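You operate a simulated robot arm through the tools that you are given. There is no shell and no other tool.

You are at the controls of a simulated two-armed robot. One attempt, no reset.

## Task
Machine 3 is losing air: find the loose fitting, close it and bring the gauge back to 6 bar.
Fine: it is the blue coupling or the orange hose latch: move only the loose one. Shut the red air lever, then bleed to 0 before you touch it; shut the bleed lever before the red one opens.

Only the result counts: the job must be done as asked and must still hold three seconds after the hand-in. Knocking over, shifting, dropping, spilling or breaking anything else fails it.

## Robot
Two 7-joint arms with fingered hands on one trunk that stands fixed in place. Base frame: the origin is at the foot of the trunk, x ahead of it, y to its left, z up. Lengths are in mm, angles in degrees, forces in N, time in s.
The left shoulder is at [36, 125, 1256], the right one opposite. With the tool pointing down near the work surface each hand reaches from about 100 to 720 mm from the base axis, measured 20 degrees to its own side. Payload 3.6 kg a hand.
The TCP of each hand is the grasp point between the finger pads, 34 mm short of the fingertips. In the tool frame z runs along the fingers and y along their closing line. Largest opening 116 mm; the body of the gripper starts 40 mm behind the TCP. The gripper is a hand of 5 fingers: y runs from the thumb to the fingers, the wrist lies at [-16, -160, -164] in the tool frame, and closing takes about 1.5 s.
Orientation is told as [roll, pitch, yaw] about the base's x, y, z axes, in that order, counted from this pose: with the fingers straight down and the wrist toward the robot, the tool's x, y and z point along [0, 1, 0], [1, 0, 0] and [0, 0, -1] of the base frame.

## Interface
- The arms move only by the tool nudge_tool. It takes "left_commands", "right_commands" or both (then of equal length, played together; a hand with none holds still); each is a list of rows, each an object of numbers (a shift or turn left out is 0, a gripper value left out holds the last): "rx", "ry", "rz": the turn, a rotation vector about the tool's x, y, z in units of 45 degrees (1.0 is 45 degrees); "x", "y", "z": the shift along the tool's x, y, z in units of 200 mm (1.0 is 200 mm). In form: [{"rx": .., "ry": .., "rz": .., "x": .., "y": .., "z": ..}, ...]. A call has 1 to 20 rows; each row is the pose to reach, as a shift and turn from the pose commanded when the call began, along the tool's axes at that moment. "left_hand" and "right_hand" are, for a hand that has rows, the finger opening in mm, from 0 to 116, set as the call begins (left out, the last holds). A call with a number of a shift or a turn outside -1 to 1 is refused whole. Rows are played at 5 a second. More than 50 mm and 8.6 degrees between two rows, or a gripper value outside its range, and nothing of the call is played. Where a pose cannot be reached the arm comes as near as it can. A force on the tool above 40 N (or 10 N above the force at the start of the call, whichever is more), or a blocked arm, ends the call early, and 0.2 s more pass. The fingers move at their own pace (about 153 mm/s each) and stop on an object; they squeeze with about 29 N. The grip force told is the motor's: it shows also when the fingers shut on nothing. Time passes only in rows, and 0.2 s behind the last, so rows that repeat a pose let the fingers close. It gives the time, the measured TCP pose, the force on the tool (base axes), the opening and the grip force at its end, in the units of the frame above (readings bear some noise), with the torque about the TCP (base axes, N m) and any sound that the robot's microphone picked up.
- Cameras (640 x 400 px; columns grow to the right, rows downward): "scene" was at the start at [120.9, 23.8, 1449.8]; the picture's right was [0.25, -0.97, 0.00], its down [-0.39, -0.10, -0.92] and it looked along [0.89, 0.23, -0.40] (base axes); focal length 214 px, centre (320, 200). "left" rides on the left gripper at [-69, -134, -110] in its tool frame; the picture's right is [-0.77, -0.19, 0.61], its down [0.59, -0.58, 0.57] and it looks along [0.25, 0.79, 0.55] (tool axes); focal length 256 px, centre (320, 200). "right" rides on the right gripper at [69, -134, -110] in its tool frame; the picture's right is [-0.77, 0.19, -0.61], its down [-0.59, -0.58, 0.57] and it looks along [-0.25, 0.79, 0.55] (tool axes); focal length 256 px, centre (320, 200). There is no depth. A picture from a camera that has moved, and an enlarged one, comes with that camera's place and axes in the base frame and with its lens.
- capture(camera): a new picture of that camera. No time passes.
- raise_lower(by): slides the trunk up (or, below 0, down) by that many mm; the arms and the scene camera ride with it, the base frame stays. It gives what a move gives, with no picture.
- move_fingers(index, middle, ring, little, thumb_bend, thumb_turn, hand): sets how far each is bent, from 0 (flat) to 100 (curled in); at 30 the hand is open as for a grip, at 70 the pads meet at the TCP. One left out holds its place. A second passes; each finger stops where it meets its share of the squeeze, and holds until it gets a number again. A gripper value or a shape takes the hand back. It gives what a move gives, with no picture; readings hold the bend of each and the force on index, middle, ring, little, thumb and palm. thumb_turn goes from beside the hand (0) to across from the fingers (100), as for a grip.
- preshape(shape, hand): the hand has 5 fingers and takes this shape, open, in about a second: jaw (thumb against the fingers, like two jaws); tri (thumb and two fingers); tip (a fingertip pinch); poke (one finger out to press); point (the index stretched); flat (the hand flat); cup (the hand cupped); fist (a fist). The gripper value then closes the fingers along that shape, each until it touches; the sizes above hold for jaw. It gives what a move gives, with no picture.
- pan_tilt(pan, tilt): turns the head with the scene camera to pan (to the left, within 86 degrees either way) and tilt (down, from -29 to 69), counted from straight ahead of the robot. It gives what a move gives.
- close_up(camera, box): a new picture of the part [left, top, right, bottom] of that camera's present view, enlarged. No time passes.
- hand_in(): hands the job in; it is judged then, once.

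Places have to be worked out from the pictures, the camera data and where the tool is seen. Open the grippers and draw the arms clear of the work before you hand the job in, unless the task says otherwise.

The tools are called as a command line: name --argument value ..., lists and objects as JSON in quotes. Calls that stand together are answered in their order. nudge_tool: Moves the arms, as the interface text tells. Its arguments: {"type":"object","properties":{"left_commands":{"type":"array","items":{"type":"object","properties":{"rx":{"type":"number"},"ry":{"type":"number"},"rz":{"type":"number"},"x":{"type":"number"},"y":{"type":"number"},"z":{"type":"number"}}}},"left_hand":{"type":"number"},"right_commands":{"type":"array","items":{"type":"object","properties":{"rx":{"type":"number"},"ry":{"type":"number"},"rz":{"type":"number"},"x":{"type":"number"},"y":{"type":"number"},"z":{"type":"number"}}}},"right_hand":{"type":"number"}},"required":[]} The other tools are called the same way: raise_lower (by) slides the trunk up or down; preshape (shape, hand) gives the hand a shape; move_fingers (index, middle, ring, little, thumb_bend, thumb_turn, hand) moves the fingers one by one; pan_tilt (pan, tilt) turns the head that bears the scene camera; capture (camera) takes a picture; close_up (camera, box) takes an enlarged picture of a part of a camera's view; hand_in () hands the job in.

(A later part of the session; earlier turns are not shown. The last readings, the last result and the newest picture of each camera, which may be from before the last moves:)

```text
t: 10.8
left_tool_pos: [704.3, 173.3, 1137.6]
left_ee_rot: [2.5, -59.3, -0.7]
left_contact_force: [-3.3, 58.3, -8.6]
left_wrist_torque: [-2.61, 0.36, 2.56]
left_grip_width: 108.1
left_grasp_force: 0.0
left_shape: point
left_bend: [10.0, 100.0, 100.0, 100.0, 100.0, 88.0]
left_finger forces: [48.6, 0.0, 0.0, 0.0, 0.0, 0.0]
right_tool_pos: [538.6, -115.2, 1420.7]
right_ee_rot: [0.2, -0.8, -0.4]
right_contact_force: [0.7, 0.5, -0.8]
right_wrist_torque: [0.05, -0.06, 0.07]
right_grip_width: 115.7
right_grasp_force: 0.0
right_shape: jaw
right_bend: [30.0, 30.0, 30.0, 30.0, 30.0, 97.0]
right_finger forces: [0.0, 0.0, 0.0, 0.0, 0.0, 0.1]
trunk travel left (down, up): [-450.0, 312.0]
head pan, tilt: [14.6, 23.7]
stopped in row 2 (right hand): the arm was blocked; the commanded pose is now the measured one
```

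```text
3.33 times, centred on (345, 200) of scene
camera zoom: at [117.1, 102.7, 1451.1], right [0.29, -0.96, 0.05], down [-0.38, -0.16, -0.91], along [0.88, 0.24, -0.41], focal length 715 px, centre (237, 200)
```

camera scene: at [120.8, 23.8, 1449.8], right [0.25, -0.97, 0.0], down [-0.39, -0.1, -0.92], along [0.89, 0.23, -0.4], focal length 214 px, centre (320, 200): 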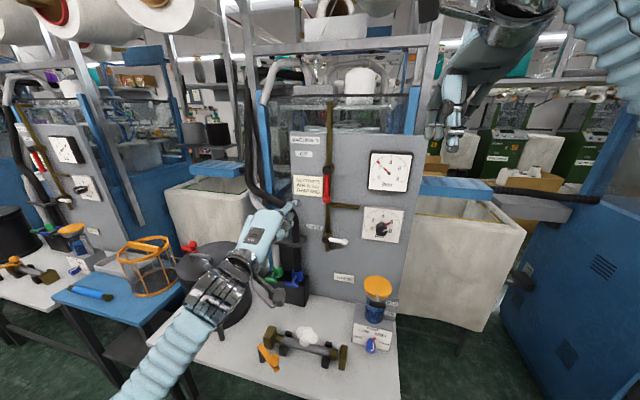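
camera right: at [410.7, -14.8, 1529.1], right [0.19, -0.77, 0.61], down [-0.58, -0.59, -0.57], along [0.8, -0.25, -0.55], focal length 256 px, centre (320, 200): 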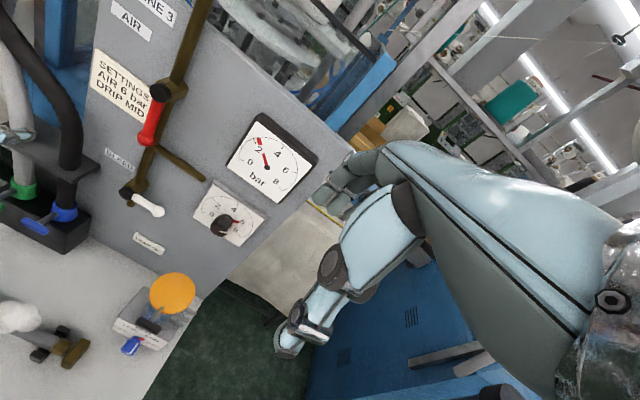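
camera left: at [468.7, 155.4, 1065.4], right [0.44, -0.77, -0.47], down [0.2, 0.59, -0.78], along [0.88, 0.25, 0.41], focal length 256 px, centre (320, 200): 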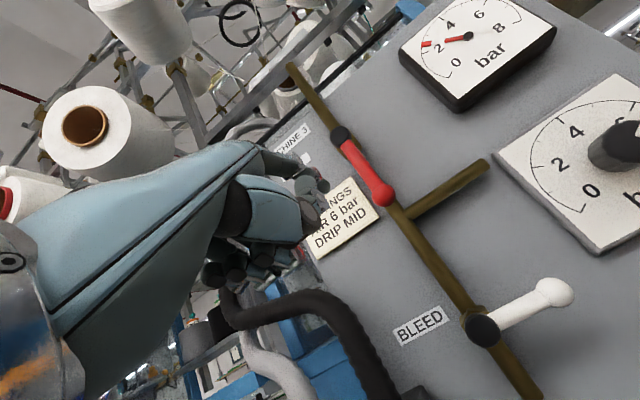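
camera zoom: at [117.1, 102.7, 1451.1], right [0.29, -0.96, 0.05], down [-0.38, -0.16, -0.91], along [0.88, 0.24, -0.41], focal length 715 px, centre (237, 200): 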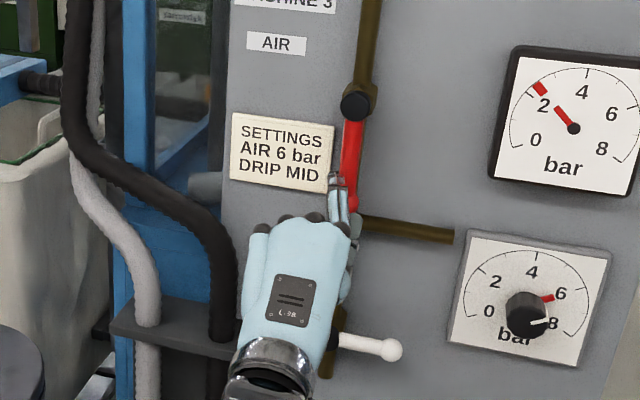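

The trunk is swaying under the reaction, and the command was reset to the measured pose. I ease the finger left, away from the handle, to let everything settle.

nudge_tool --left_commands '[{"x": 0.03}, {"x": 0.08}, {"x": 0.13}, {"x": 0.18}, {"x": 0.23}, {"x": 0.23}, {"x": 0.23}]'

close_up --camera "scene" --box '[275, 140, 415, 260]'

```text
t: 11.1
left_tool_pos: [709.7, 188.8, 1156.7]
left_ee_rot: [18.6, -60.3, -11.2]
left_contact_force: [-10.6, 14.4, -0.8]
left_wrist_torque: [-0.59, -0.26, 0.71]
left_grip_width: 108.0
left_grasp_force: 0.0
left_shape: point
left_bend: [12.0, 100.0, 100.0, 100.0, 100.0, 88.0]
left_finger forces: [16.0, 0.0, 0.0, 0.0, 0.0, 0.0]
right_tool_pos: [531.3, -107.9, 1457.3]
right_ee_rot: [0.0, -6.3, 4.4]
right_contact_force: [-3.8, 3.4, 0.0]
right_wrist_torque: [-0.21, -0.28, -0.2]
right_grip_width: 115.7
right_grasp_force: 0.0
right_shape: jaw
right_bend: [30.0, 30.0, 30.0, 30.0, 30.0, 97.0]
right_finger forces: [0.0, 0.0, 0.0, 0.0, 0.0, 0.0]
trunk travel left (down, up): [-450.0, 312.0]
head pan, tilt: [14.6, 23.7]
stopped in row 1 (right hand): the arm was blocked; the commanded pose is now the measured one
```

```text
3.33 times, centred on (345, 200) of scene
camera zoom: at [110.4, 174.5, 1451.1], right [0.38, -0.92, 0.09], down [-0.35, -0.24, -0.91], along [0.86, 0.31, -0.41], focal length 715 px, centre (237, 200)
```

zoom: 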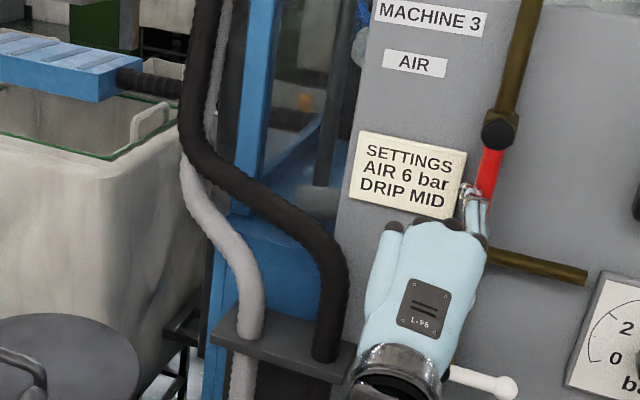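

The whole trunk has rolled and yawed about 5–8° with the reaction, and the contact force is already dropping (14 N). I pull the finger gently back and left so nothing pushes on the lever, holding the right hand where it is.

nudge_tool --left_commands '[{"x": 0.03, "y": -0.03, "z": -0.05}, {"x": 0.06, "y": -0.06, "z": -0.1}, {"x": 0.09, "y": -0.09, "z": -0.15}, {"x": 0.12, "y": -0.12, "z": -0.2}, {"x": 0.12, "y": -0.12, "z": -0.2}, {"x": 0.12, "y": -0.12, "z": -0.2}]'

capture --camera "scene"

```text
t: 11.4
left_tool_pos: [730.4, 116.5, 1069.6]
left_ee_rot: [51.7, -43.8, -39.6]
left_contact_force: [-2.2, -2.4, 4.3]
left_wrist_torque: [0.05, 0.32, 0.22]
left_grip_width: 0.0
left_grasp_force: 0.1
left_shape: point
left_bend: [8.0, 100.0, 100.0, 100.0, 100.0, 88.0]
left_finger forces: [0.0, 0.0, 0.0, 0.0, 0.0, 0.0]
right_tool_pos: [520.5, -285.2, 1387.6]
right_ee_rot: [1.5, 4.4, -4.7]
right_contact_force: [-1.1, 9.4, 8.5]
right_wrist_torque: [-0.81, 0.05, -0.2]
right_grip_width: 115.9
right_grasp_force: 0.0
right_shape: jaw
right_bend: [30.0, 30.0, 30.0, 30.0, 30.0, 97.0]
right_finger forces: [0.0, 0.0, 0.1, 0.0, 0.0, 0.1]
trunk travel left (down, up): [-450.0, 312.0]
head pan, tilt: [14.6, 23.7]
stopped in row 1 (left hand): the arm was blocked; the commanded pose is now the measured one
```

```text
taken
camera scene: at [143.1, 120.3, 1451.6], right [0.5, -0.86, 0.04], down [-0.33, -0.24, -0.91], along [0.8, 0.44, -0.41], focal length 214 px, centre (320, 200)
```

scene: 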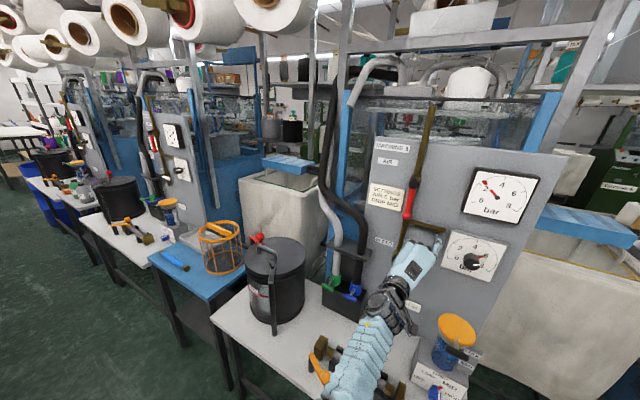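

The trunk is still swinging (now yawed about 14°) and the hand has been carried in front of the panel, with no contact force. I draw the left hand straight back from the panel to keep clear of the bleed lever and dial.

nudge_tool --left_commands '[{"y": -0.07, "z": -0.104}, {"y": -0.14, "z": -0.208}, {"y": -0.21, "z": -0.312}, {"y": -0.278, "z": -0.4155}, {"y": -0.278, "z": -0.4155}, {"y": -0.278, "z": -0.4155}]'

capture --camera "scene"

```text
t: 11.7
left_tool_pos: [673.8, -217.9, 1050.4]
left_ee_rot: [61.8, -36.1, -66.8]
left_contact_force: [7.3, 4.6, 18.7]
left_wrist_torque: [0.28, 1.43, -0.24]
left_grip_width: 0.0
left_grasp_force: 0.0
left_shape: point
left_bend: [8.0, 100.0, 100.0, 100.0, 100.0, 88.0]
left_finger forces: [0.1, 0.0, 0.1, 0.0, 0.0, 0.0]
right_tool_pos: [377.2, -501.2, 1352.6]
right_ee_rot: [6.0, 3.3, -19.5]
right_contact_force: [-7.2, -1.0, 12.3]
right_wrist_torque: [-0.22, -0.27, -0.25]
right_grip_width: 116.1
right_grasp_force: 0.0
right_shape: jaw
right_bend: [30.0, 30.0, 30.0, 30.0, 30.0, 97.0]
right_finger forces: [0.1, 0.0, 0.1, 0.1, 0.0, 0.0]
trunk travel left (down, up): [-450.0, 312.0]
head pan, tilt: [14.6, 23.7]
stopped in row 1 (left hand): the force on the tool passed its limit at 150 N (the readings are from after the stop); the commanded pose is now the measured one
```

```text
taken
camera scene: at [200.8, 32.6, 1448.9], right [0.27, -0.96, -0.01], down [-0.44, -0.11, -0.89], along [0.86, 0.24, -0.45], focal length 214 px, centre (320, 200)
```

scene: 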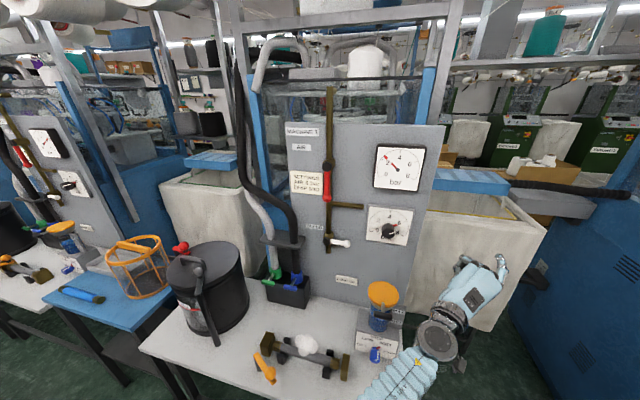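

The left hand has been thrown across to y≈−218 (a transient force stop), and the panel levers look unmoved. I let the trunk settle without commanding the arms, then read again.

pan_tilt --pan 10 --tilt 20

capture --camera "scene"

```text
t: 12.3
left_tool_pos: [705.0, -72.5, 1046.3]
left_ee_rot: [65.6, -34.1, -60.2]
left_contact_force: [-0.6, -0.7, 3.0]
left_wrist_torque: [0.05, 0.15, 0.02]
left_grip_width: 0.0
left_grasp_force: 0.1
left_shape: point
left_bend: [8.0, 100.0, 100.0, 100.0, 100.0, 88.0]
left_finger forces: [0.0, 0.0, 0.1, 0.0, 0.0, 0.0]
right_tool_pos: [383.2, -438.9, 1364.3]
right_ee_rot: [-2.6, 6.7, -18.2]
right_contact_force: [-3.2, -3.1, -0.3]
right_wrist_torque: [0.14, -0.22, -0.03]
right_grip_width: 115.7
right_grasp_force: 0.0
right_shape: jaw
right_bend: [30.0, 30.0, 30.0, 30.0, 30.0, 97.0]
right_finger forces: [0.1, 0.1, 0.1, 0.0, 0.0, 0.0]
trunk travel left (down, up): [-450.0, 312.0]
head pan, tilt: [10.0, 20.0]
```

```text
taken
camera scene: at [147.1, -18.5, 1458.2], right [0.18, -0.98, -0.03], down [-0.35, -0.04, -0.94], along [0.92, 0.18, -0.35], focal length 214 px, centre (320, 200)
```

scene: 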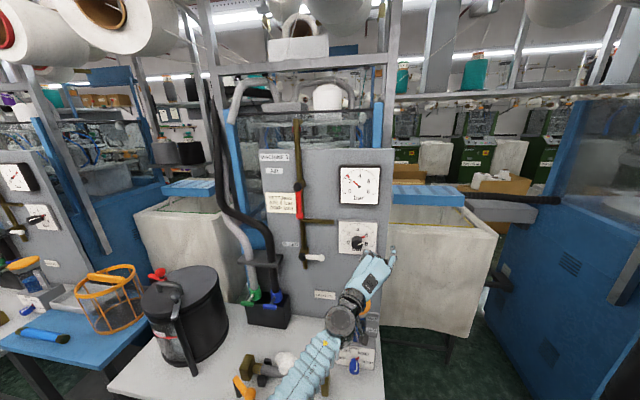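

Things are calming. I let a few moments pass with no motion commanded to see whether the trunk comes to rest.

pan_tilt --pan 14.6 --tilt 23.7

pan_tilt --pan 5 --tilt 15

pan_tilt --pan 14.6 --tilt 23.7

capture --camera "scene"

```text
t: 13.0
left_tool_pos: [665.9, -167.8, 1067.5]
left_ee_rot: [57.4, -39.4, -57.8]
left_contact_force: [-2.0, -6.5, 4.7]
left_wrist_torque: [0.13, 0.27, 0.47]
left_grip_width: 0.0
left_grasp_force: 0.1
left_shape: point
left_bend: [8.0, 100.0, 100.0, 100.0, 100.0, 88.0]
left_finger forces: [0.0, 0.1, 0.0, 0.0, 0.0, 0.0]
right_tool_pos: [354.3, -522.3, 1344.2]
right_ee_rot: [5.9, 6.3, -19.9]
right_contact_force: [2.6, 3.4, 0.5]
right_wrist_torque: [-0.22, 0.2, -0.13]
right_grip_width: 116.0
right_grasp_force: 0.1
right_shape: jaw
right_bend: [30.0, 30.0, 30.0, 30.0, 30.0, 97.0]
right_finger forces: [0.1, 0.1, 0.0, 0.0, 0.0, 0.0]
trunk travel left (down, up): [-450.0, 312.0]
head pan, tilt: [14.6, 23.7]
```

```text
t: 13.7
left_tool_pos: [684.0, -52.1, 1059.0]
left_ee_rot: [56.6, -41.2, -54.8]
left_contact_force: [2.5, 0.9, -3.2]
left_wrist_torque: [-0.04, -0.16, -0.03]
left_grip_width: 0.0
left_grasp_force: 0.1
left_shape: point
left_bend: [8.0, 100.0, 100.0, 100.0, 100.0, 88.0]
left_finger forces: [0.0, 0.0, 0.0, 0.0, 0.1, 0.1]
right_tool_pos: [376.1, -395.3, 1379.9]
right_ee_rot: [0.2, 4.4, -19.5]
right_contact_force: [0.2, -3.2, 4.0]
right_wrist_torque: [0.19, 0.03, 0.15]
right_grip_width: 116.0
right_grasp_force: 0.0
right_shape: jaw
right_bend: [30.0, 30.0, 30.0, 30.0, 30.0, 97.0]
right_finger forces: [0.0, 0.0, 0.1, 0.0, 0.0, 0.1]
trunk travel left (down, up): [-450.0, 312.0]
head pan, tilt: [5.0, 15.0]
```

```text
t: 14.4
left_tool_pos: [683.9, -144.2, 1058.0]
left_ee_rot: [57.8, -38.9, -56.7]
left_contact_force: [-1.6, -0.4, 1.6]
left_wrist_torque: [-0.02, 0.04, -0.07]
left_grip_width: 0.2
left_grasp_force: 0.0
left_shape: point
left_bend: [8.0, 100.0, 100.0, 100.0, 100.0, 88.0]
left_finger forces: [0.1, 0.0, 0.0, 0.1, 0.0, 0.1]
right_tool_pos: [370.1, -510.1, 1341.4]
right_ee_rot: [3.9, 6.5, -18.4]
right_contact_force: [-0.4, 2.4, -1.0]
right_wrist_torque: [-0.19, -0.03, -0.11]
right_grip_width: 116.0
right_grasp_force: 0.1
right_shape: jaw
right_bend: [30.0, 30.0, 30.0, 30.0, 30.0, 97.0]
right_finger forces: [0.0, 0.0, 0.0, 0.0, 0.1, 0.0]
trunk travel left (down, up): [-450.0, 312.0]
head pan, tilt: [14.6, 23.7]
```

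```text
taken
camera scene: at [120.8, -81.4, 1454.6], right [0.25, -0.97, -0.07], down [-0.39, -0.03, -0.92], along [0.89, 0.26, -0.38], focal length 214 px, centre (320, 200)
```

scene: 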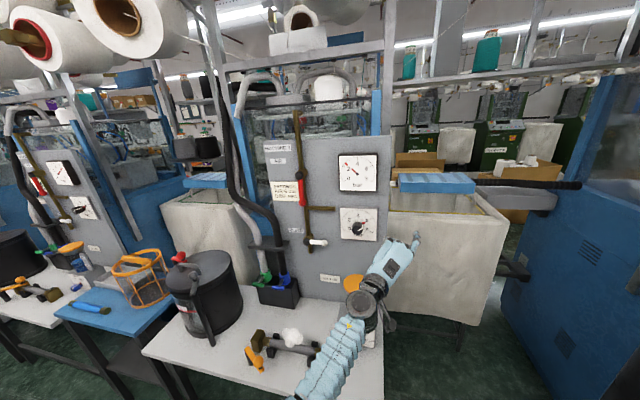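

The trunk is rocking sideways with about a 1.3 s period but nothing is in contact. I pass time with idle finger calls on the free right hand to let it damp out.

move_fingers --hand "right" --index 30

move_fingers --hand "right" --index 30

move_fingers --hand "right" --index 30

move_fingers --hand "right" --index 30

capture --camera "scene"

```text
t: 14.7
left_tool_pos: [673.6, -32.5, 1066.8]
left_ee_rot: [54.8, -43.5, -54.8]
left_contact_force: [-0.1, -0.2, 0.3]
left_wrist_torque: [-0.02, -0.01, 0.05]
left_grip_width: 107.9
left_grasp_force: 0.0
left_shape: point
left_bend: [8.0, 100.0, 100.0, 100.0, 100.0, 88.0]
left_finger forces: [0.0, 0.0, 0.0, 0.0, 0.0, 0.0]
right_tool_pos: [356.6, -392.7, 1365.1]
right_ee_rot: [-2.8, 2.6, -12.4]
right_contact_force: [-1.8, -1.2, 0.1]
right_wrist_torque: [0.07, -0.17, 0.06]
right_grip_width: 117.6
right_grasp_force: 0.1
right_shape: fingers
right_bend: [30.0, 30.0, 30.0, 30.0, 30.0, 97.0]
right_finger forces: [0.0, 0.0, 0.1, 0.1, 0.0, 0.1]
trunk travel left (down, up): [-450.0, 312.0]
head pan, tilt: [14.6, 23.7]
stopped (left hand): the arm was blocked; the commanded pose is now the measured one
```

```text
t: 15.1
left_tool_pos: [677.4, 37.4, 1064.5]
left_ee_rot: [51.5, -46.6, -52.2]
left_contact_force: [0.5, 0.1, 0.9]
left_wrist_torque: [0.04, 0.09, 0.06]
left_grip_width: 108.0
left_grasp_force: 0.0
left_shape: point
left_bend: [8.0, 100.0, 100.0, 100.0, 100.0, 88.0]
left_finger forces: [0.0, 0.0, 0.0, 0.0, 0.1, 0.0]
right_tool_pos: [352.3, -298.6, 1391.8]
right_ee_rot: [-8.0, 4.1, -16.4]
right_contact_force: [-4.9, -4.4, 3.2]
right_wrist_torque: [0.27, -0.34, 0.11]
right_grip_width: 117.8
right_grasp_force: 0.1
right_shape: fingers
right_bend: [30.0, 30.0, 30.0, 30.0, 30.0, 97.0]
right_finger forces: [0.1, 0.0, 0.0, 0.1, 0.1, 0.1]
trunk travel left (down, up): [-450.0, 312.0]
head pan, tilt: [14.6, 23.7]
stopped (left hand): the arm was blocked; the commanded pose is now the measured one
```

```text
t: 15.5
left_tool_pos: [679.1, -88.5, 1059.2]
left_ee_rot: [55.7, -42.0, -56.4]
left_contact_force: [-2.0, 0.0, 0.8]
left_wrist_torque: [0.01, 0.1, -0.04]
left_grip_width: 0.0
left_grasp_force: 0.1
left_shape: point
left_bend: [8.0, 100.0, 100.0, 100.0, 100.0, 88.0]
left_finger forces: [0.0, 0.0, 0.1, 0.0, 0.0, 0.0]
right_tool_pos: [354.2, -440.9, 1346.9]
right_ee_rot: [-0.6, 7.3, -16.7]
right_contact_force: [1.4, 5.1, -0.4]
right_wrist_torque: [-0.36, 0.19, -0.14]
right_grip_width: 117.7
right_grasp_force: 0.1
right_shape: fingers
right_bend: [30.0, 30.0, 30.0, 30.0, 30.0, 97.0]
right_finger forces: [0.0, 0.1, 0.0, 0.1, 0.0, 0.1]
trunk travel left (down, up): [-450.0, 312.0]
head pan, tilt: [14.6, 23.7]
stopped (right hand): the arm was blocked; the commanded pose is now the measured one
```

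```text
t: 16.0
left_tool_pos: [661.0, 25.4, 1076.9]
left_ee_rot: [51.1, -46.5, -52.7]
left_contact_force: [0.1, 1.3, 0.0]
left_wrist_torque: [-0.03, 0.05, -0.01]
left_grip_width: 108.2
left_grasp_force: 0.0
left_shape: point
left_bend: [8.0, 100.0, 100.0, 100.0, 100.0, 88.0]
left_finger forces: [0.1, 0.1, 0.0, 0.1, 0.1, 0.1]
right_tool_pos: [332.9, -350.4, 1335.1]
right_ee_rot: [-0.8, 7.1, -13.3]
right_contact_force: [-2.4, -1.9, 1.6]
right_wrist_torque: [0.04, -0.14, 0.01]
right_grip_width: 117.6
right_grasp_force: 0.0
right_shape: fingers
right_bend: [30.0, 30.0, 30.0, 30.0, 30.0, 97.0]
right_finger forces: [0.1, 0.0, 0.1, 0.0, 0.1, 0.0]
trunk travel left (down, up): [-450.0, 312.0]
head pan, tilt: [14.6, 23.7]
stopped (right hand): the arm was blocked; the commanded pose is now the measured one
```

```text
taken
camera scene: at [117.8, -42.8, 1454.1], right [0.25, -0.97, -0.05], down [-0.39, -0.06, -0.92], along [0.89, 0.25, -0.39], focal length 214 px, centre (320, 200)
```

scene: 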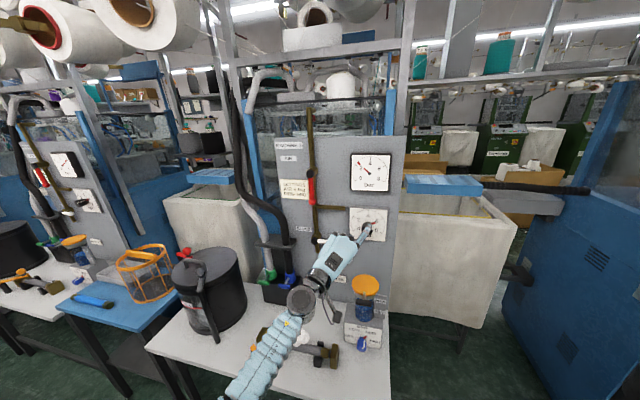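

Those idle calls were themselves reset by the sway, so I wait with head moves instead, which run through without resets.

pan_tilt --pan 5 --tilt 23.7

pan_tilt --pan 14.6 --tilt 23.7

pan_tilt --pan 5 --tilt 23.7

pan_tilt --pan 14.6 --tilt 23.7

pan_tilt --pan 5 --tilt 23.7

pan_tilt --pan 14.6 --tilt 23.7

capture --camera "scene"

```text
t: 16.7
left_tool_pos: [674.1, -28.1, 1058.9]
left_ee_rot: [53.2, -44.6, -54.8]
left_contact_force: [-1.8, -1.6, 0.3]
left_wrist_torque: [0.04, -0.02, 0.07]
left_grip_width: 108.2
left_grasp_force: 0.1
left_shape: point
left_bend: [8.0, 100.0, 100.0, 100.0, 100.0, 88.0]
left_finger forces: [0.0, 0.1, 0.1, 0.1, 0.1, 0.0]
right_tool_pos: [352.7, -372.6, 1354.7]
right_ee_rot: [-1.5, 5.6, -14.1]
right_contact_force: [5.4, 3.7, -6.3]
right_wrist_torque: [-0.17, 0.29, 0.01]
right_grip_width: 117.6
right_grasp_force: 0.1
right_shape: fingers
right_bend: [30.0, 30.0, 30.0, 30.0, 30.0, 97.0]
right_finger forces: [0.1, 0.0, 0.0, 0.0, 0.1, 0.0]
trunk travel left (down, up): [-450.0, 312.0]
head pan, tilt: [5.0, 23.7]
```

```text
t: 17.4
left_tool_pos: [667.6, 44.8, 1065.9]
left_ee_rot: [50.0, -47.2, -51.8]
left_contact_force: [1.8, -0.7, -0.1]
left_wrist_torque: [0.02, -0.09, -0.01]
left_grip_width: 108.1
left_grasp_force: 0.0
left_shape: point
left_bend: [8.0, 100.0, 100.0, 100.0, 100.0, 88.0]
left_finger forces: [0.1, 0.0, 0.0, 0.0, 0.0, 0.0]
right_tool_pos: [340.0, -304.8, 1349.3]
right_ee_rot: [-2.3, 7.2, -13.9]
right_contact_force: [0.6, -2.4, 0.8]
right_wrist_torque: [0.14, 0.08, 0.06]
right_grip_width: 117.8
right_grasp_force: 0.1
right_shape: fingers
right_bend: [30.0, 30.0, 30.0, 30.0, 30.0, 97.0]
right_finger forces: [0.0, 0.1, 0.1, 0.1, 0.0, 0.0]
trunk travel left (down, up): [-450.0, 312.0]
head pan, tilt: [14.6, 23.7]
```

```text
t: 18.1
left_tool_pos: [671.4, -30.3, 1066.0]
left_ee_rot: [53.0, -44.6, -54.5]
left_contact_force: [-1.3, -1.6, -0.6]
left_wrist_torque: [0.01, 0.01, 0.07]
left_grip_width: 107.9
left_grasp_force: 0.1
left_shape: point
left_bend: [8.0, 100.0, 100.0, 100.0, 100.0, 88.0]
left_finger forces: [0.0, 0.0, 0.1, 0.0, 0.1, 0.0]
right_tool_pos: [348.3, -380.9, 1355.3]
right_ee_rot: [-1.1, 5.0, -13.6]
right_contact_force: [3.1, 5.2, -2.1]
right_wrist_torque: [-0.28, 0.22, -0.08]
right_grip_width: 117.9
right_grasp_force: 0.1
right_shape: fingers
right_bend: [30.0, 30.0, 30.0, 30.0, 30.0, 97.0]
right_finger forces: [0.0, 0.1, 0.0, 0.1, 0.0, 0.0]
trunk travel left (down, up): [-450.0, 312.0]
head pan, tilt: [5.0, 23.7]
```

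```text
t: 18.9
left_tool_pos: [672.6, 40.7, 1061.7]
left_ee_rot: [50.2, -47.3, -52.2]
left_contact_force: [-0.2, -0.2, -0.7]
left_wrist_torque: [-0.06, 0.0, 0.01]
left_grip_width: 107.9
left_grasp_force: 0.0
left_shape: point
left_bend: [8.0, 100.0, 100.0, 100.0, 100.0, 88.0]
left_finger forces: [0.0, 0.0, 0.0, 0.0, 0.0, 0.1]
right_tool_pos: [350.3, -291.8, 1381.9]
right_ee_rot: [-6.1, 3.4, -14.2]
right_contact_force: [-1.7, -0.7, 1.1]
right_wrist_torque: [0.05, -0.11, 0.02]
right_grip_width: 117.4
right_grasp_force: 0.1
right_shape: fingers
right_bend: [30.0, 30.0, 30.0, 30.0, 30.0, 97.0]
right_finger forces: [0.0, 0.0, 0.1, 0.1, 0.1, 0.0]
trunk travel left (down, up): [-450.0, 312.0]
head pan, tilt: [14.6, 23.7]
```

```text
t: 19.6
left_tool_pos: [669.2, 11.9, 1068.7]
left_ee_rot: [51.5, -45.9, -53.1]
left_contact_force: [-0.1, -0.4, 0.2]
left_wrist_torque: [-0.02, 0.0, 0.02]
left_grip_width: 107.8
left_grasp_force: 0.0
left_shape: point
left_bend: [8.0, 100.0, 100.0, 100.0, 100.0, 88.0]
left_finger forces: [0.0, 0.0, 0.0, 0.0, 0.0, 0.0]
right_tool_pos: [342.1, -344.0, 1340.1]
right_ee_rot: [-1.0, 8.5, -13.5]
right_contact_force: [0.2, -0.2, -1.4]
right_wrist_torque: [-0.01, -0.08, -0.01]
right_grip_width: 117.4
right_grasp_force: 0.2
right_shape: fingers
right_bend: [30.0, 30.0, 30.0, 30.0, 30.0, 97.0]
right_finger forces: [0.0, 0.1, 0.0, 0.0, 0.1, 0.0]
trunk travel left (down, up): [-450.0, 312.0]
head pan, tilt: [5.0, 23.7]
```

```text
t: 20.3
left_tool_pos: [675.2, -16.6, 1063.7]
left_ee_rot: [52.5, -45.1, -54.3]
left_contact_force: [0.1, 1.0, 1.1]
left_wrist_torque: [0.01, 0.06, -0.05]
left_grip_width: 107.9
left_grasp_force: 0.0
left_shape: point
left_bend: [8.0, 100.0, 100.0, 100.0, 100.0, 88.0]
left_finger forces: [0.0, 0.1, 0.0, 0.1, 0.1, 0.1]
right_tool_pos: [352.3, -362.1, 1362.5]
right_ee_rot: [-2.8, 4.5, -13.8]
right_contact_force: [1.5, 1.0, 0.0]
right_wrist_torque: [-0.01, 0.09, -0.05]
right_grip_width: 117.8
right_grasp_force: 0.2
right_shape: fingers
right_bend: [30.0, 30.0, 30.0, 30.0, 30.0, 97.0]
right_finger forces: [0.0, 0.0, 0.1, 0.0, 0.0, 0.0]
trunk travel left (down, up): [-450.0, 312.0]
head pan, tilt: [14.6, 23.7]
```

```text
taken
camera scene: at [122.2, -7.1, 1451.7], right [0.25, -0.97, -0.02], down [-0.39, -0.08, -0.92], along [0.89, 0.24, -0.4], focal length 214 px, centre (320, 200)
```

scene: 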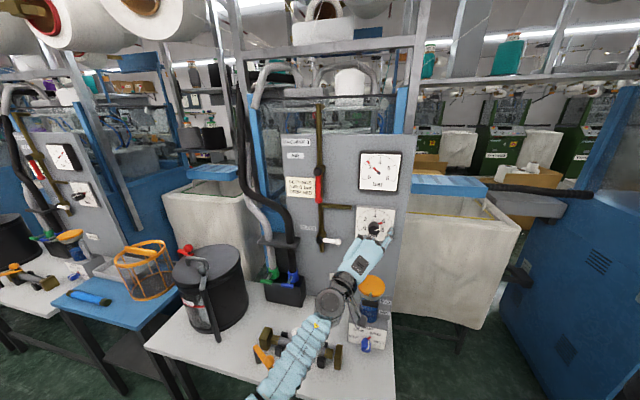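

The rocking is fading (hand swing now around ±25 mm). I keep waiting.

pan_tilt --pan 5 --tilt 23.7

pan_tilt --pan 14.6 --tilt 23.7

pan_tilt --pan 5 --tilt 23.7

pan_tilt --pan 14.6 --tilt 23.7

pan_tilt --pan 5 --tilt 23.7

pan_tilt --pan 14.6 --tilt 23.7

capture --camera "scene"

```text
t: 21.0
left_tool_pos: [675.1, 26.6, 1061.1]
left_ee_rot: [50.8, -46.7, -52.6]
left_contact_force: [1.6, 1.4, 0.2]
left_wrist_torque: [-0.01, 0.04, -0.04]
left_grip_width: 107.9
left_grasp_force: 0.1
left_shape: point
left_bend: [8.0, 100.0, 100.0, 100.0, 100.0, 88.0]
left_finger forces: [0.0, 0.0, 0.0, 0.0, 0.1, 0.0]
right_tool_pos: [352.3, -311.7, 1375.5]
right_ee_rot: [-5.2, 3.7, -13.9]
right_contact_force: [-1.5, 0.6, 0.3]
right_wrist_torque: [-0.02, -0.09, 0.0]
right_grip_width: 117.6
right_grasp_force: 0.0
right_shape: fingers
right_bend: [30.0, 30.0, 30.0, 30.0, 30.0, 97.0]
right_finger forces: [0.0, 0.0, 0.1, 0.1, 0.0, 0.1]
trunk travel left (down, up): [-450.0, 312.0]
head pan, tilt: [5.0, 23.7]
```

```text
t: 21.7
left_tool_pos: [672.9, 31.6, 1060.4]
left_ee_rot: [50.6, -46.7, -52.2]
left_contact_force: [0.8, 1.2, -0.5]
left_wrist_torque: [-0.03, -0.08, -0.1]
left_grip_width: 107.7
left_grasp_force: 0.1
left_shape: point
left_bend: [8.0, 100.0, 100.0, 100.0, 100.0, 88.0]
left_finger forces: [0.1, 0.0, 0.0, 0.0, 0.0, 0.0]
right_tool_pos: [347.0, -310.6, 1373.1]
right_ee_rot: [-5.1, 3.8, -14.0]
right_contact_force: [-2.7, -0.4, 1.1]
right_wrist_torque: [-0.05, -0.12, 0.01]
right_grip_width: 117.5
right_grasp_force: 0.0
right_shape: fingers
right_bend: [30.0, 30.0, 30.0, 30.0, 30.0, 97.0]
right_finger forces: [0.0, 0.1, 0.0, 0.1, 0.1, 0.0]
trunk travel left (down, up): [-450.0, 312.0]
head pan, tilt: [14.6, 23.7]
```

```text
t: 22.4
left_tool_pos: [672.4, 20.5, 1061.9]
left_ee_rot: [51.1, -46.4, -52.7]
left_contact_force: [0.4, -0.8, -1.2]
left_wrist_torque: [0.03, -0.02, 0.03]
left_grip_width: 108.0
left_grasp_force: 0.0
left_shape: point
left_bend: [8.0, 100.0, 100.0, 100.0, 100.0, 88.0]
left_finger forces: [0.0, 0.0, 0.0, 0.0, 0.1, 0.0]
right_tool_pos: [349.3, -323.4, 1370.2]
right_ee_rot: [-4.5, 3.9, -14.0]
right_contact_force: [-1.5, -1.1, -0.6]
right_wrist_torque: [0.07, -0.11, -0.02]
right_grip_width: 117.8
right_grasp_force: 0.1
right_shape: fingers
right_bend: [30.0, 30.0, 30.0, 30.0, 30.0, 97.0]
right_finger forces: [0.0, 0.0, 0.0, 0.0, 0.1, 0.0]
trunk travel left (down, up): [-450.0, 312.0]
head pan, tilt: [5.0, 23.7]
```

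```text
t: 23.1
left_tool_pos: [673.2, 17.4, 1060.6]
left_ee_rot: [51.4, -46.2, -52.7]
left_contact_force: [0.6, 0.8, -0.4]
left_wrist_torque: [-0.02, -0.03, -0.05]
left_grip_width: 107.7
left_grasp_force: 0.0
left_shape: point
left_bend: [8.0, 100.0, 100.0, 100.0, 100.0, 88.0]
left_finger forces: [0.1, 0.1, 0.1, 0.0, 0.1, 0.1]
right_tool_pos: [350.8, -325.2, 1371.3]
right_ee_rot: [-4.2, 3.9, -13.6]
right_contact_force: [-0.5, 0.1, -0.1]
right_wrist_torque: [-0.03, -0.04, -0.02]
right_grip_width: 117.7
right_grasp_force: 0.0
right_shape: fingers
right_bend: [30.0, 30.0, 30.0, 30.0, 30.0, 97.0]
right_finger forces: [0.1, 0.1, 0.0, 0.0, 0.0, 0.1]
trunk travel left (down, up): [-450.0, 312.0]
head pan, tilt: [14.6, 23.7]
```

```text
t: 23.8
left_tool_pos: [673.7, 11.5, 1061.2]
left_ee_rot: [51.5, -46.1, -53.1]
left_contact_force: [0.0, 0.3, 0.7]
left_wrist_torque: [0.0, 0.02, 0.01]
left_grip_width: 108.0
left_grasp_force: 0.0
left_shape: point
left_bend: [8.0, 100.0, 100.0, 100.0, 100.0, 88.0]
left_finger forces: [0.0, 0.1, 0.1, 0.1, 0.0, 0.0]
right_tool_pos: [351.0, -331.6, 1369.4]
right_ee_rot: [-4.1, 4.0, -13.7]
right_contact_force: [-0.8, 0.5, 0.4]
right_wrist_torque: [0.0, 0.02, -0.01]
right_grip_width: 117.7
right_grasp_force: 0.1
right_shape: fingers
right_bend: [30.0, 30.0, 30.0, 30.0, 30.0, 97.0]
right_finger forces: [0.1, 0.0, 0.0, 0.0, 0.0, 0.0]
trunk travel left (down, up): [-450.0, 312.0]
head pan, tilt: [5.0, 23.7]
```

```text
t: 24.5
left_tool_pos: [674.0, 11.1, 1060.7]
left_ee_rot: [51.5, -46.1, -53.1]
left_contact_force: [-0.6, 0.5, -0.1]
left_wrist_torque: [0.01, -0.02, -0.02]
left_grip_width: 108.1
left_grasp_force: 0.0
left_shape: point
left_bend: [8.0, 100.0, 100.0, 100.0, 100.0, 88.0]
left_finger forces: [0.0, 0.1, 0.1, 0.0, 0.1, 0.0]
right_tool_pos: [350.9, -330.7, 1369.1]
right_ee_rot: [-4.1, 4.0, -13.7]
right_contact_force: [-0.1, 0.7, 0.4]
right_wrist_torque: [-0.01, 0.0, 0.03]
right_grip_width: 117.7
right_grasp_force: 0.0
right_shape: fingers
right_bend: [30.0, 30.0, 30.0, 30.0, 30.0, 97.0]
right_finger forces: [0.0, 0.0, 0.0, 0.0, 0.0, 0.0]
trunk travel left (down, up): [-450.0, 312.0]
head pan, tilt: [14.6, 23.7]
```

```text
taken
camera scene: at [120.8, 26.1, 1449.7], right [0.25, -0.97, 0.0], down [-0.39, -0.1, -0.92], along [0.89, 0.23, -0.4], focal length 214 px, centre (320, 200)
```

scene: 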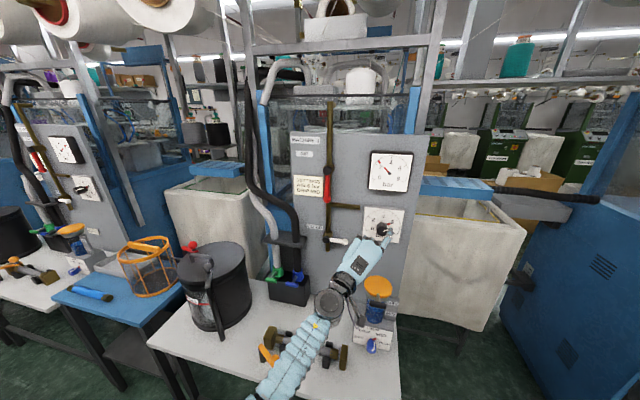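

The trunk is back at rest ([120.8, 26.1, 1449.7]) and forces are zero. I check the panel to see that nothing was shifted: levers, gauge, regulator and the bench.

close_up --camera "scene" --box '[280, 120, 430, 260]'

close_up --camera "scene" --box '[140, 230, 410, 400]'

capture --camera "left"

capture --camera "right"

```text
2.86 times, centred on (355, 190) of scene
camera zoom: at [120.8, 26.1, 1449.7], right [0.25, -0.97, 0.0], down [-0.39, -0.1, -0.92], along [0.89, 0.23, -0.4], focal length 613 px, centre (220, 229)
```

zoom: 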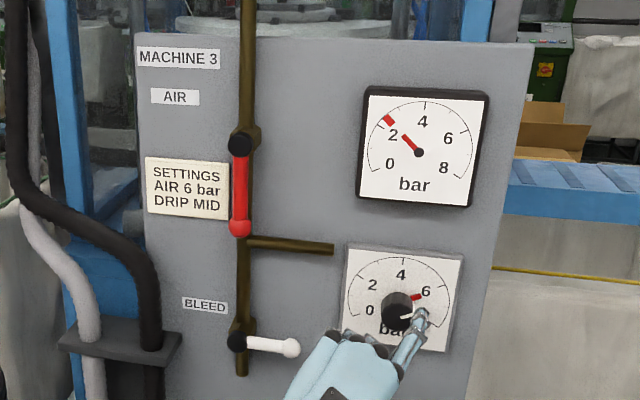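

```text
2.35 times, centred on (275, 315) of scene
camera zoom: at [120.8, 26.1, 1449.7], right [0.25, -0.97, 0.0], down [-0.39, -0.1, -0.92], along [0.89, 0.23, -0.4], focal length 505 px, centre (426, -71)
```

zoom: 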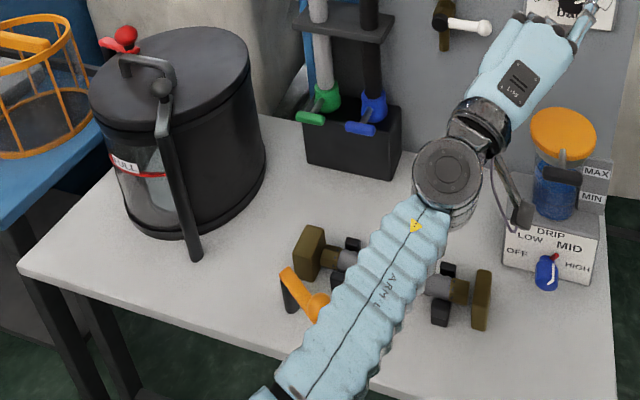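

```text
taken
camera left: at [507.4, 16.2, 973.7], right [0.35, -0.46, -0.82], down [0.36, 0.87, -0.34], along [0.87, -0.18, 0.47], focal length 256 px, centre (320, 200)
```

left: 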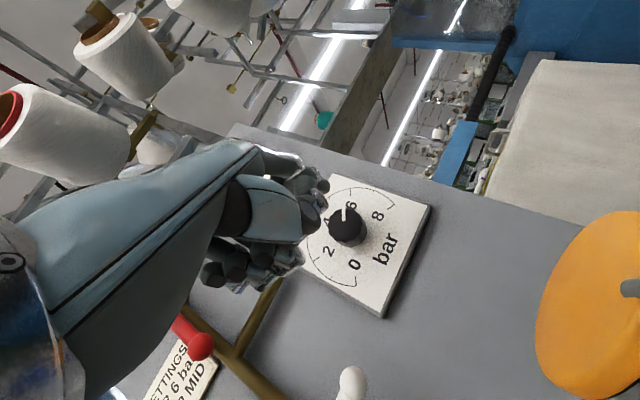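

```text
taken
camera right: at [245.7, -226.4, 1483.6], right [0.05, -0.76, 0.65], down [-0.74, -0.47, -0.48], along [0.67, -0.46, -0.59], focal length 256 px, centre (320, 200)
```

right: 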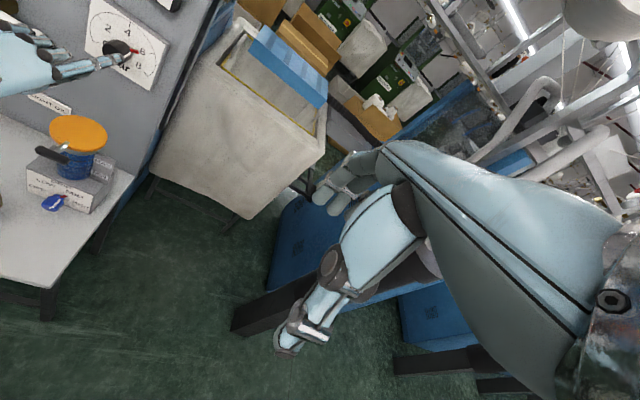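

Levers, gauge (about 2.2), regulator (6), drip (MID) and bench items all look unshifted. I retract the left hand from the panel, then bring it back upright with the index tip standing off to the right of the red handle, about [700,135,1185].

nudge_tool --left_commands '[{"x": -0.018, "y": -0.047, "z": -0.1}, {"x": -0.036, "y": -0.094, "z": -0.2}, {"x": -0.054, "y": -0.14, "z": -0.3}, {"x": -0.0716, "y": -0.1873, "z": -0.4028}, {"x": 0.01, "y": -0.1925, "z": -0.388, "rx": 0.005, "ry": -0.0166, "rz": -0.0747}, {"x": 0.092, "y": -0.1977, "z": -0.3734, "rx": 0.01, "ry": -0.0331, "rz": -0.1495}, {"x": 0.1738, "y": -0.203, "z": -0.3588, "rx": 0.0149, "ry": -0.0497, "rz": -0.2242}, {"x": 0.2556, "y": -0.2082, "z": -0.3441, "rx": 0.0199, "ry": -0.0662, "rz": -0.2989}, {"x": 0.3375, "y": -0.2134, "z": -0.3294, "rx": 0.0249, "ry": -0.0828, "rz": -0.3737}, {"x": 0.4193, "y": -0.2186, "z": -0.3147, "rx": 0.0299, "ry": -0.0994, "rz": -0.4484}, {"x": 0.5011, "y": -0.2238, "z": -0.3, "rx": 0.0349, "ry": -0.1159, "rz": -0.5231}, {"x": 0.5829, "y": -0.2291, "z": -0.2854, "rx": 0.0398, "ry": -0.1325, "rz": -0.5978}, {"x": 0.6647, "y": -0.2343, "z": -0.2707, "rx": 0.0448, "ry": -0.149, "rz": -0.6726}, {"x": 0.7465, "y": -0.2395, "z": -0.256, "rx": 0.0498, "ry": -0.1656, "rz": -0.7473}, {"x": 0.7465, "y": -0.2395, "z": -0.256, "rx": 0.0498, "ry": -0.1656, "rz": -0.7473}]'

capture --camera "scene"

```text
t: 25.6
left_tool_pos: [614.1, 22.8, 1135.5]
left_ee_rot: [69.8, -43.9, -66.9]
left_contact_force: [0.2, 0.3, -0.4]
left_wrist_torque: [0.02, 0.03, -0.02]
left_grip_width: 0.0
left_grasp_force: 0.1
left_shape: point
left_bend: [8.0, 100.0, 100.0, 100.0, 100.0, 88.0]
left_finger forces: [0.0, 0.1, 0.0, 0.1, 0.0, 0.0]
right_tool_pos: [351.6, -334.8, 1369.9]
right_ee_rot: [-4.1, 4.0, -13.8]
right_contact_force: [0.3, 0.7, 0.1]
right_wrist_torque: [-0.01, -0.01, 0.02]
right_grip_width: 117.5
right_grasp_force: 0.0
right_shape: fingers
right_bend: [30.0, 30.0, 30.0, 30.0, 30.0, 97.0]
right_finger forces: [0.0, 0.0, 0.0, 0.0, 0.0, 0.0]
trunk travel left (down, up): [-450.0, 312.0]
head pan, tilt: [14.6, 23.7]
stopped in row 5 (left hand): the arm was blocked; the commanded pose is now the measured one
```

```text
taken
camera scene: at [121.2, 26.1, 1449.7], right [0.25, -0.97, 0.0], down [-0.39, -0.1, -0.92], along [0.89, 0.23, -0.4], focal length 214 px, centre (320, 200)
```

scene: 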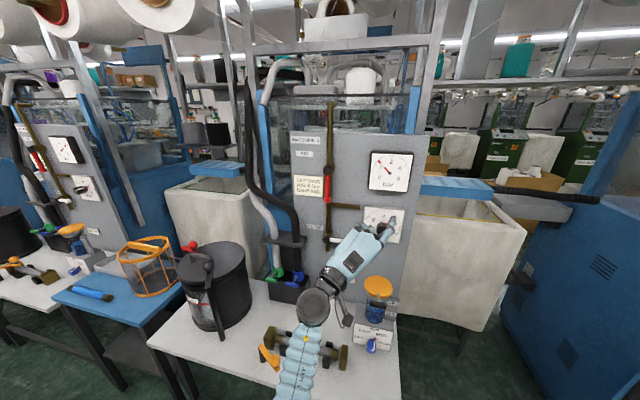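

The arm stopped as "blocked" in free space, likely an awkward wrist posture after the swing, with no forces. I bring it left toward its earlier comfortable posture while turning back to the [0,−60,0] orientation.

nudge_tool --left_commands '[{"x": 0.0676, "y": -0.0658, "z": 0.009, "rx": 0.0214, "ry": -0.0254, "rz": -0.0752}, {"x": 0.135, "y": -0.1317, "z": 0.018, "rx": 0.0428, "ry": -0.0508, "rz": -0.15}, {"x": 0.203, "y": -0.1975, "z": 0.027, "rx": 0.064, "ry": -0.076, "rz": -0.225}, {"x": 0.2705, "y": -0.2633, "z": 0.036, "rx": 0.0857, "ry": -0.1015, "rz": -0.3006}, {"x": 0.338, "y": -0.329, "z": 0.0446, "rx": 0.107, "ry": -0.127, "rz": -0.3758}, {"x": 0.4058, "y": -0.395, "z": 0.0535, "rx": 0.1285, "ry": -0.1523, "rz": -0.4509}, {"x": 0.4734, "y": -0.461, "z": 0.0624, "rx": 0.15, "ry": -0.1777, "rz": -0.526}, {"x": 0.541, "y": -0.5267, "z": 0.0713, "rx": 0.1713, "ry": -0.203, "rz": -0.6012}, {"x": 0.6086, "y": -0.5925, "z": 0.08, "rx": 0.1928, "ry": -0.2285, "rz": -0.6764}, {"x": 0.676, "y": -0.658, "z": 0.089, "rx": 0.214, "ry": -0.254, "rz": -0.7515}, {"x": 0.744, "y": -0.724, "z": 0.098, "rx": 0.2356, "ry": -0.279, "rz": -0.8267}, {"x": 0.8115, "y": -0.79, "z": 0.107, "rx": 0.257, "ry": -0.3046, "rz": -0.9018}, {"x": 0.8115, "y": -0.79, "z": 0.107, "rx": 0.257, "ry": -0.3046, "rz": -0.9018}]'

capture --camera "scene"

```text
t: 28.4
left_tool_pos: [599.0, 264.8, 1134.5]
left_ee_rot: [4.5, -60.2, -3.4]
left_contact_force: [0.6, 0.0, -0.2]
left_wrist_torque: [0.01, 0.0, -0.01]
left_grip_width: 0.0
left_grasp_force: 0.0
left_shape: point
left_bend: [8.0, 100.0, 100.0, 100.0, 100.0, 88.0]
left_finger forces: [0.0, 0.1, 0.1, 0.0, 0.1, 0.0]
right_tool_pos: [351.6, -334.2, 1369.0]
right_ee_rot: [-4.2, 4.0, -13.8]
right_contact_force: [0.7, -0.2, -0.5]
right_wrist_torque: [-0.01, 0.02, -0.01]
right_grip_width: 117.8
right_grasp_force: 0.1
right_shape: fingers
right_bend: [30.0, 30.0, 30.0, 30.0, 30.0, 97.0]
right_finger forces: [0.0, 0.1, 0.0, 0.1, 0.0, 0.0]
trunk travel left (down, up): [-450.0, 312.0]
head pan, tilt: [14.6, 23.7]
```

```text
taken
camera scene: at [120.7, 26.1, 1449.7], right [0.25, -0.97, 0.0], down [-0.39, -0.1, -0.92], along [0.89, 0.23, -0.4], focal length 214 px, centre (320, 200)
```

scene: 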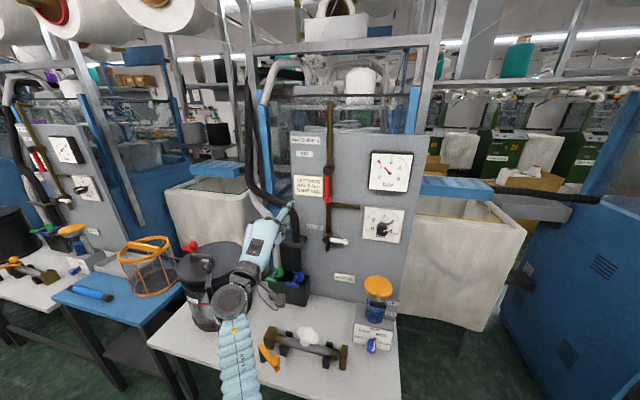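

The hand is back in a sound posture at [599,265,1134]. I move it across in front of the lever (tip staying at x≤700) to stand right of the red handle.

nudge_tool --left_commands '[{"x": -0.067, "y": 0.01, "z": 0.018, "ry": -0.005, "rz": -0.005}, {"x": -0.134, "y": 0.02, "z": 0.036, "ry": -0.01, "rz": -0.01}, {"x": -0.201, "y": 0.03, "z": 0.054, "ry": -0.015, "rz": -0.015}, {"x": -0.268, "y": 0.04, "z": 0.072, "ry": -0.02, "rz": -0.02}, {"x": -0.335, "y": 0.05, "z": 0.09, "ry": -0.025, "rz": -0.025}, {"x": -0.402, "y": 0.06, "z": 0.108, "ry": -0.03, "rz": -0.03}, {"x": -0.469, "y": 0.07, "z": 0.127, "ry": -0.035, "rz": -0.035}, {"x": -0.536, "y": 0.0795, "z": 0.145, "ry": -0.0355, "rz": -0.039}, {"x": -0.536, "y": 0.0795, "z": 0.145, "ry": -0.0355, "rz": -0.039}]'

close_up --camera "scene" --box '[275, 140, 415, 260]'

close_up --camera "left" --box '[230, 90, 470, 260]'

```text
t: 29.5
left_tool_pos: [623.9, 226.0, 1157.4]
left_ee_rot: [11.7, -62.2, -8.2]
left_contact_force: [0.1, -0.4, 0.5]
left_wrist_torque: [0.02, 0.01, 0.02]
left_grip_width: 108.2
left_grasp_force: 0.1
left_shape: point
left_bend: [8.0, 100.0, 100.0, 100.0, 100.0, 88.0]
left_finger forces: [0.0, 0.0, 0.1, 0.0, 0.0, 0.1]
right_tool_pos: [350.3, -336.7, 1369.3]
right_ee_rot: [-4.1, 4.1, -13.9]
right_contact_force: [-0.5, 0.4, -0.8]
right_wrist_torque: [0.01, 0.0, 0.0]
right_grip_width: 117.4
right_grasp_force: 0.0
right_shape: fingers
right_bend: [30.0, 30.0, 30.0, 30.0, 30.0, 97.0]
right_finger forces: [0.0, 0.1, 0.0, 0.0, 0.0, 0.0]
trunk travel left (down, up): [-450.0, 312.0]
head pan, tilt: [14.6, 23.7]
stopped in row 5 (left hand): the arm was blocked; the commanded pose is now the measured one
```

```text
3.33 times, centred on (345, 200) of scene
camera zoom: at [120.9, 25.7, 1449.7], right [0.25, -0.97, 0.0], down [-0.39, -0.1, -0.92], along [0.89, 0.23, -0.4], focal length 715 px, centre (237, 200)
```

zoom: 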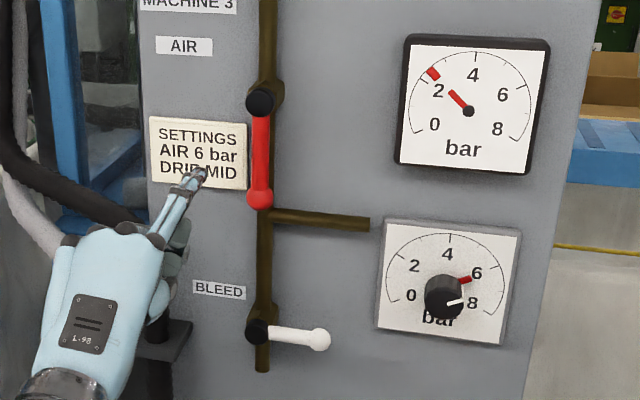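

```text
2.35 times, centred on (350, 175) of left
camera zoom: at [466.4, 157.4, 1082.5], right [0.48, -0.71, -0.52], down [0.21, 0.67, -0.71], along [0.85, 0.23, 0.47], focal length 602 px, centre (249, 259)
```

zoom: 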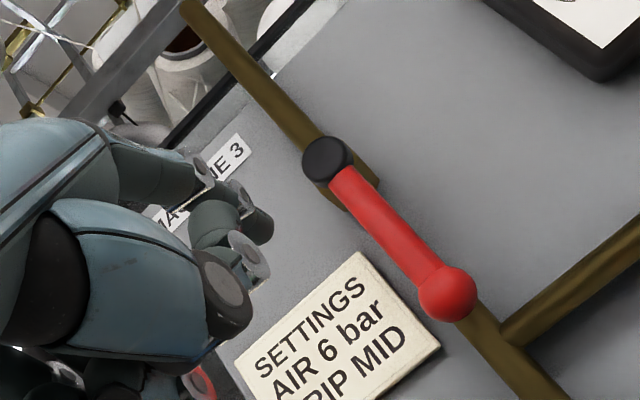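

It was blocked again when moving right, and the hand rose and rolled slightly, which points to the elbow or a joint limit. I look at the left arm's posture with the head camera.

pan_tilt --pan 40 --tilt 60

capture --camera "scene"

```text
t: 30.6
left_tool_pos: [623.6, 227.3, 1155.8]
left_ee_rot: [11.9, -62.2, -8.4]
left_contact_force: [0.3, 0.3, 0.3]
left_wrist_torque: [0.0, 0.02, -0.01]
left_grip_width: 108.2
left_grasp_force: 0.1
left_shape: point
left_bend: [8.0, 100.0, 100.0, 100.0, 100.0, 88.0]
left_finger forces: [0.0, 0.1, 0.1, 0.0, 0.1, 0.0]
right_tool_pos: [350.3, -337.4, 1368.9]
right_ee_rot: [-4.1, 4.0, -13.8]
right_contact_force: [0.0, 0.6, 0.8]
right_wrist_torque: [0.0, 0.0, -0.03]
right_grip_width: 117.6
right_grasp_force: 0.0
right_shape: fingers
right_bend: [30.0, 30.0, 30.0, 30.0, 30.0, 97.0]
right_finger forces: [0.1, 0.1, 0.0, 0.0, 0.1, 0.1]
trunk travel left (down, up): [-450.0, 312.0]
head pan, tilt: [40.0, 60.0]
```

```text
taken
camera scene: at [82.4, 45.8, 1397.6], right [0.64, -0.77, 0.0], down [-0.66, -0.56, -0.5], along [0.38, 0.32, -0.87], focal length 214 px, centre (320, 200)
```

scene: 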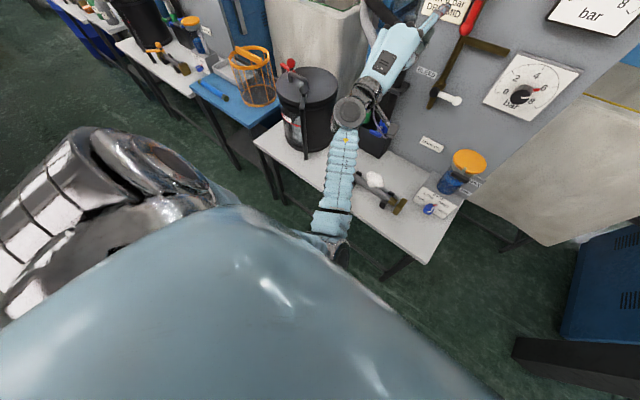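

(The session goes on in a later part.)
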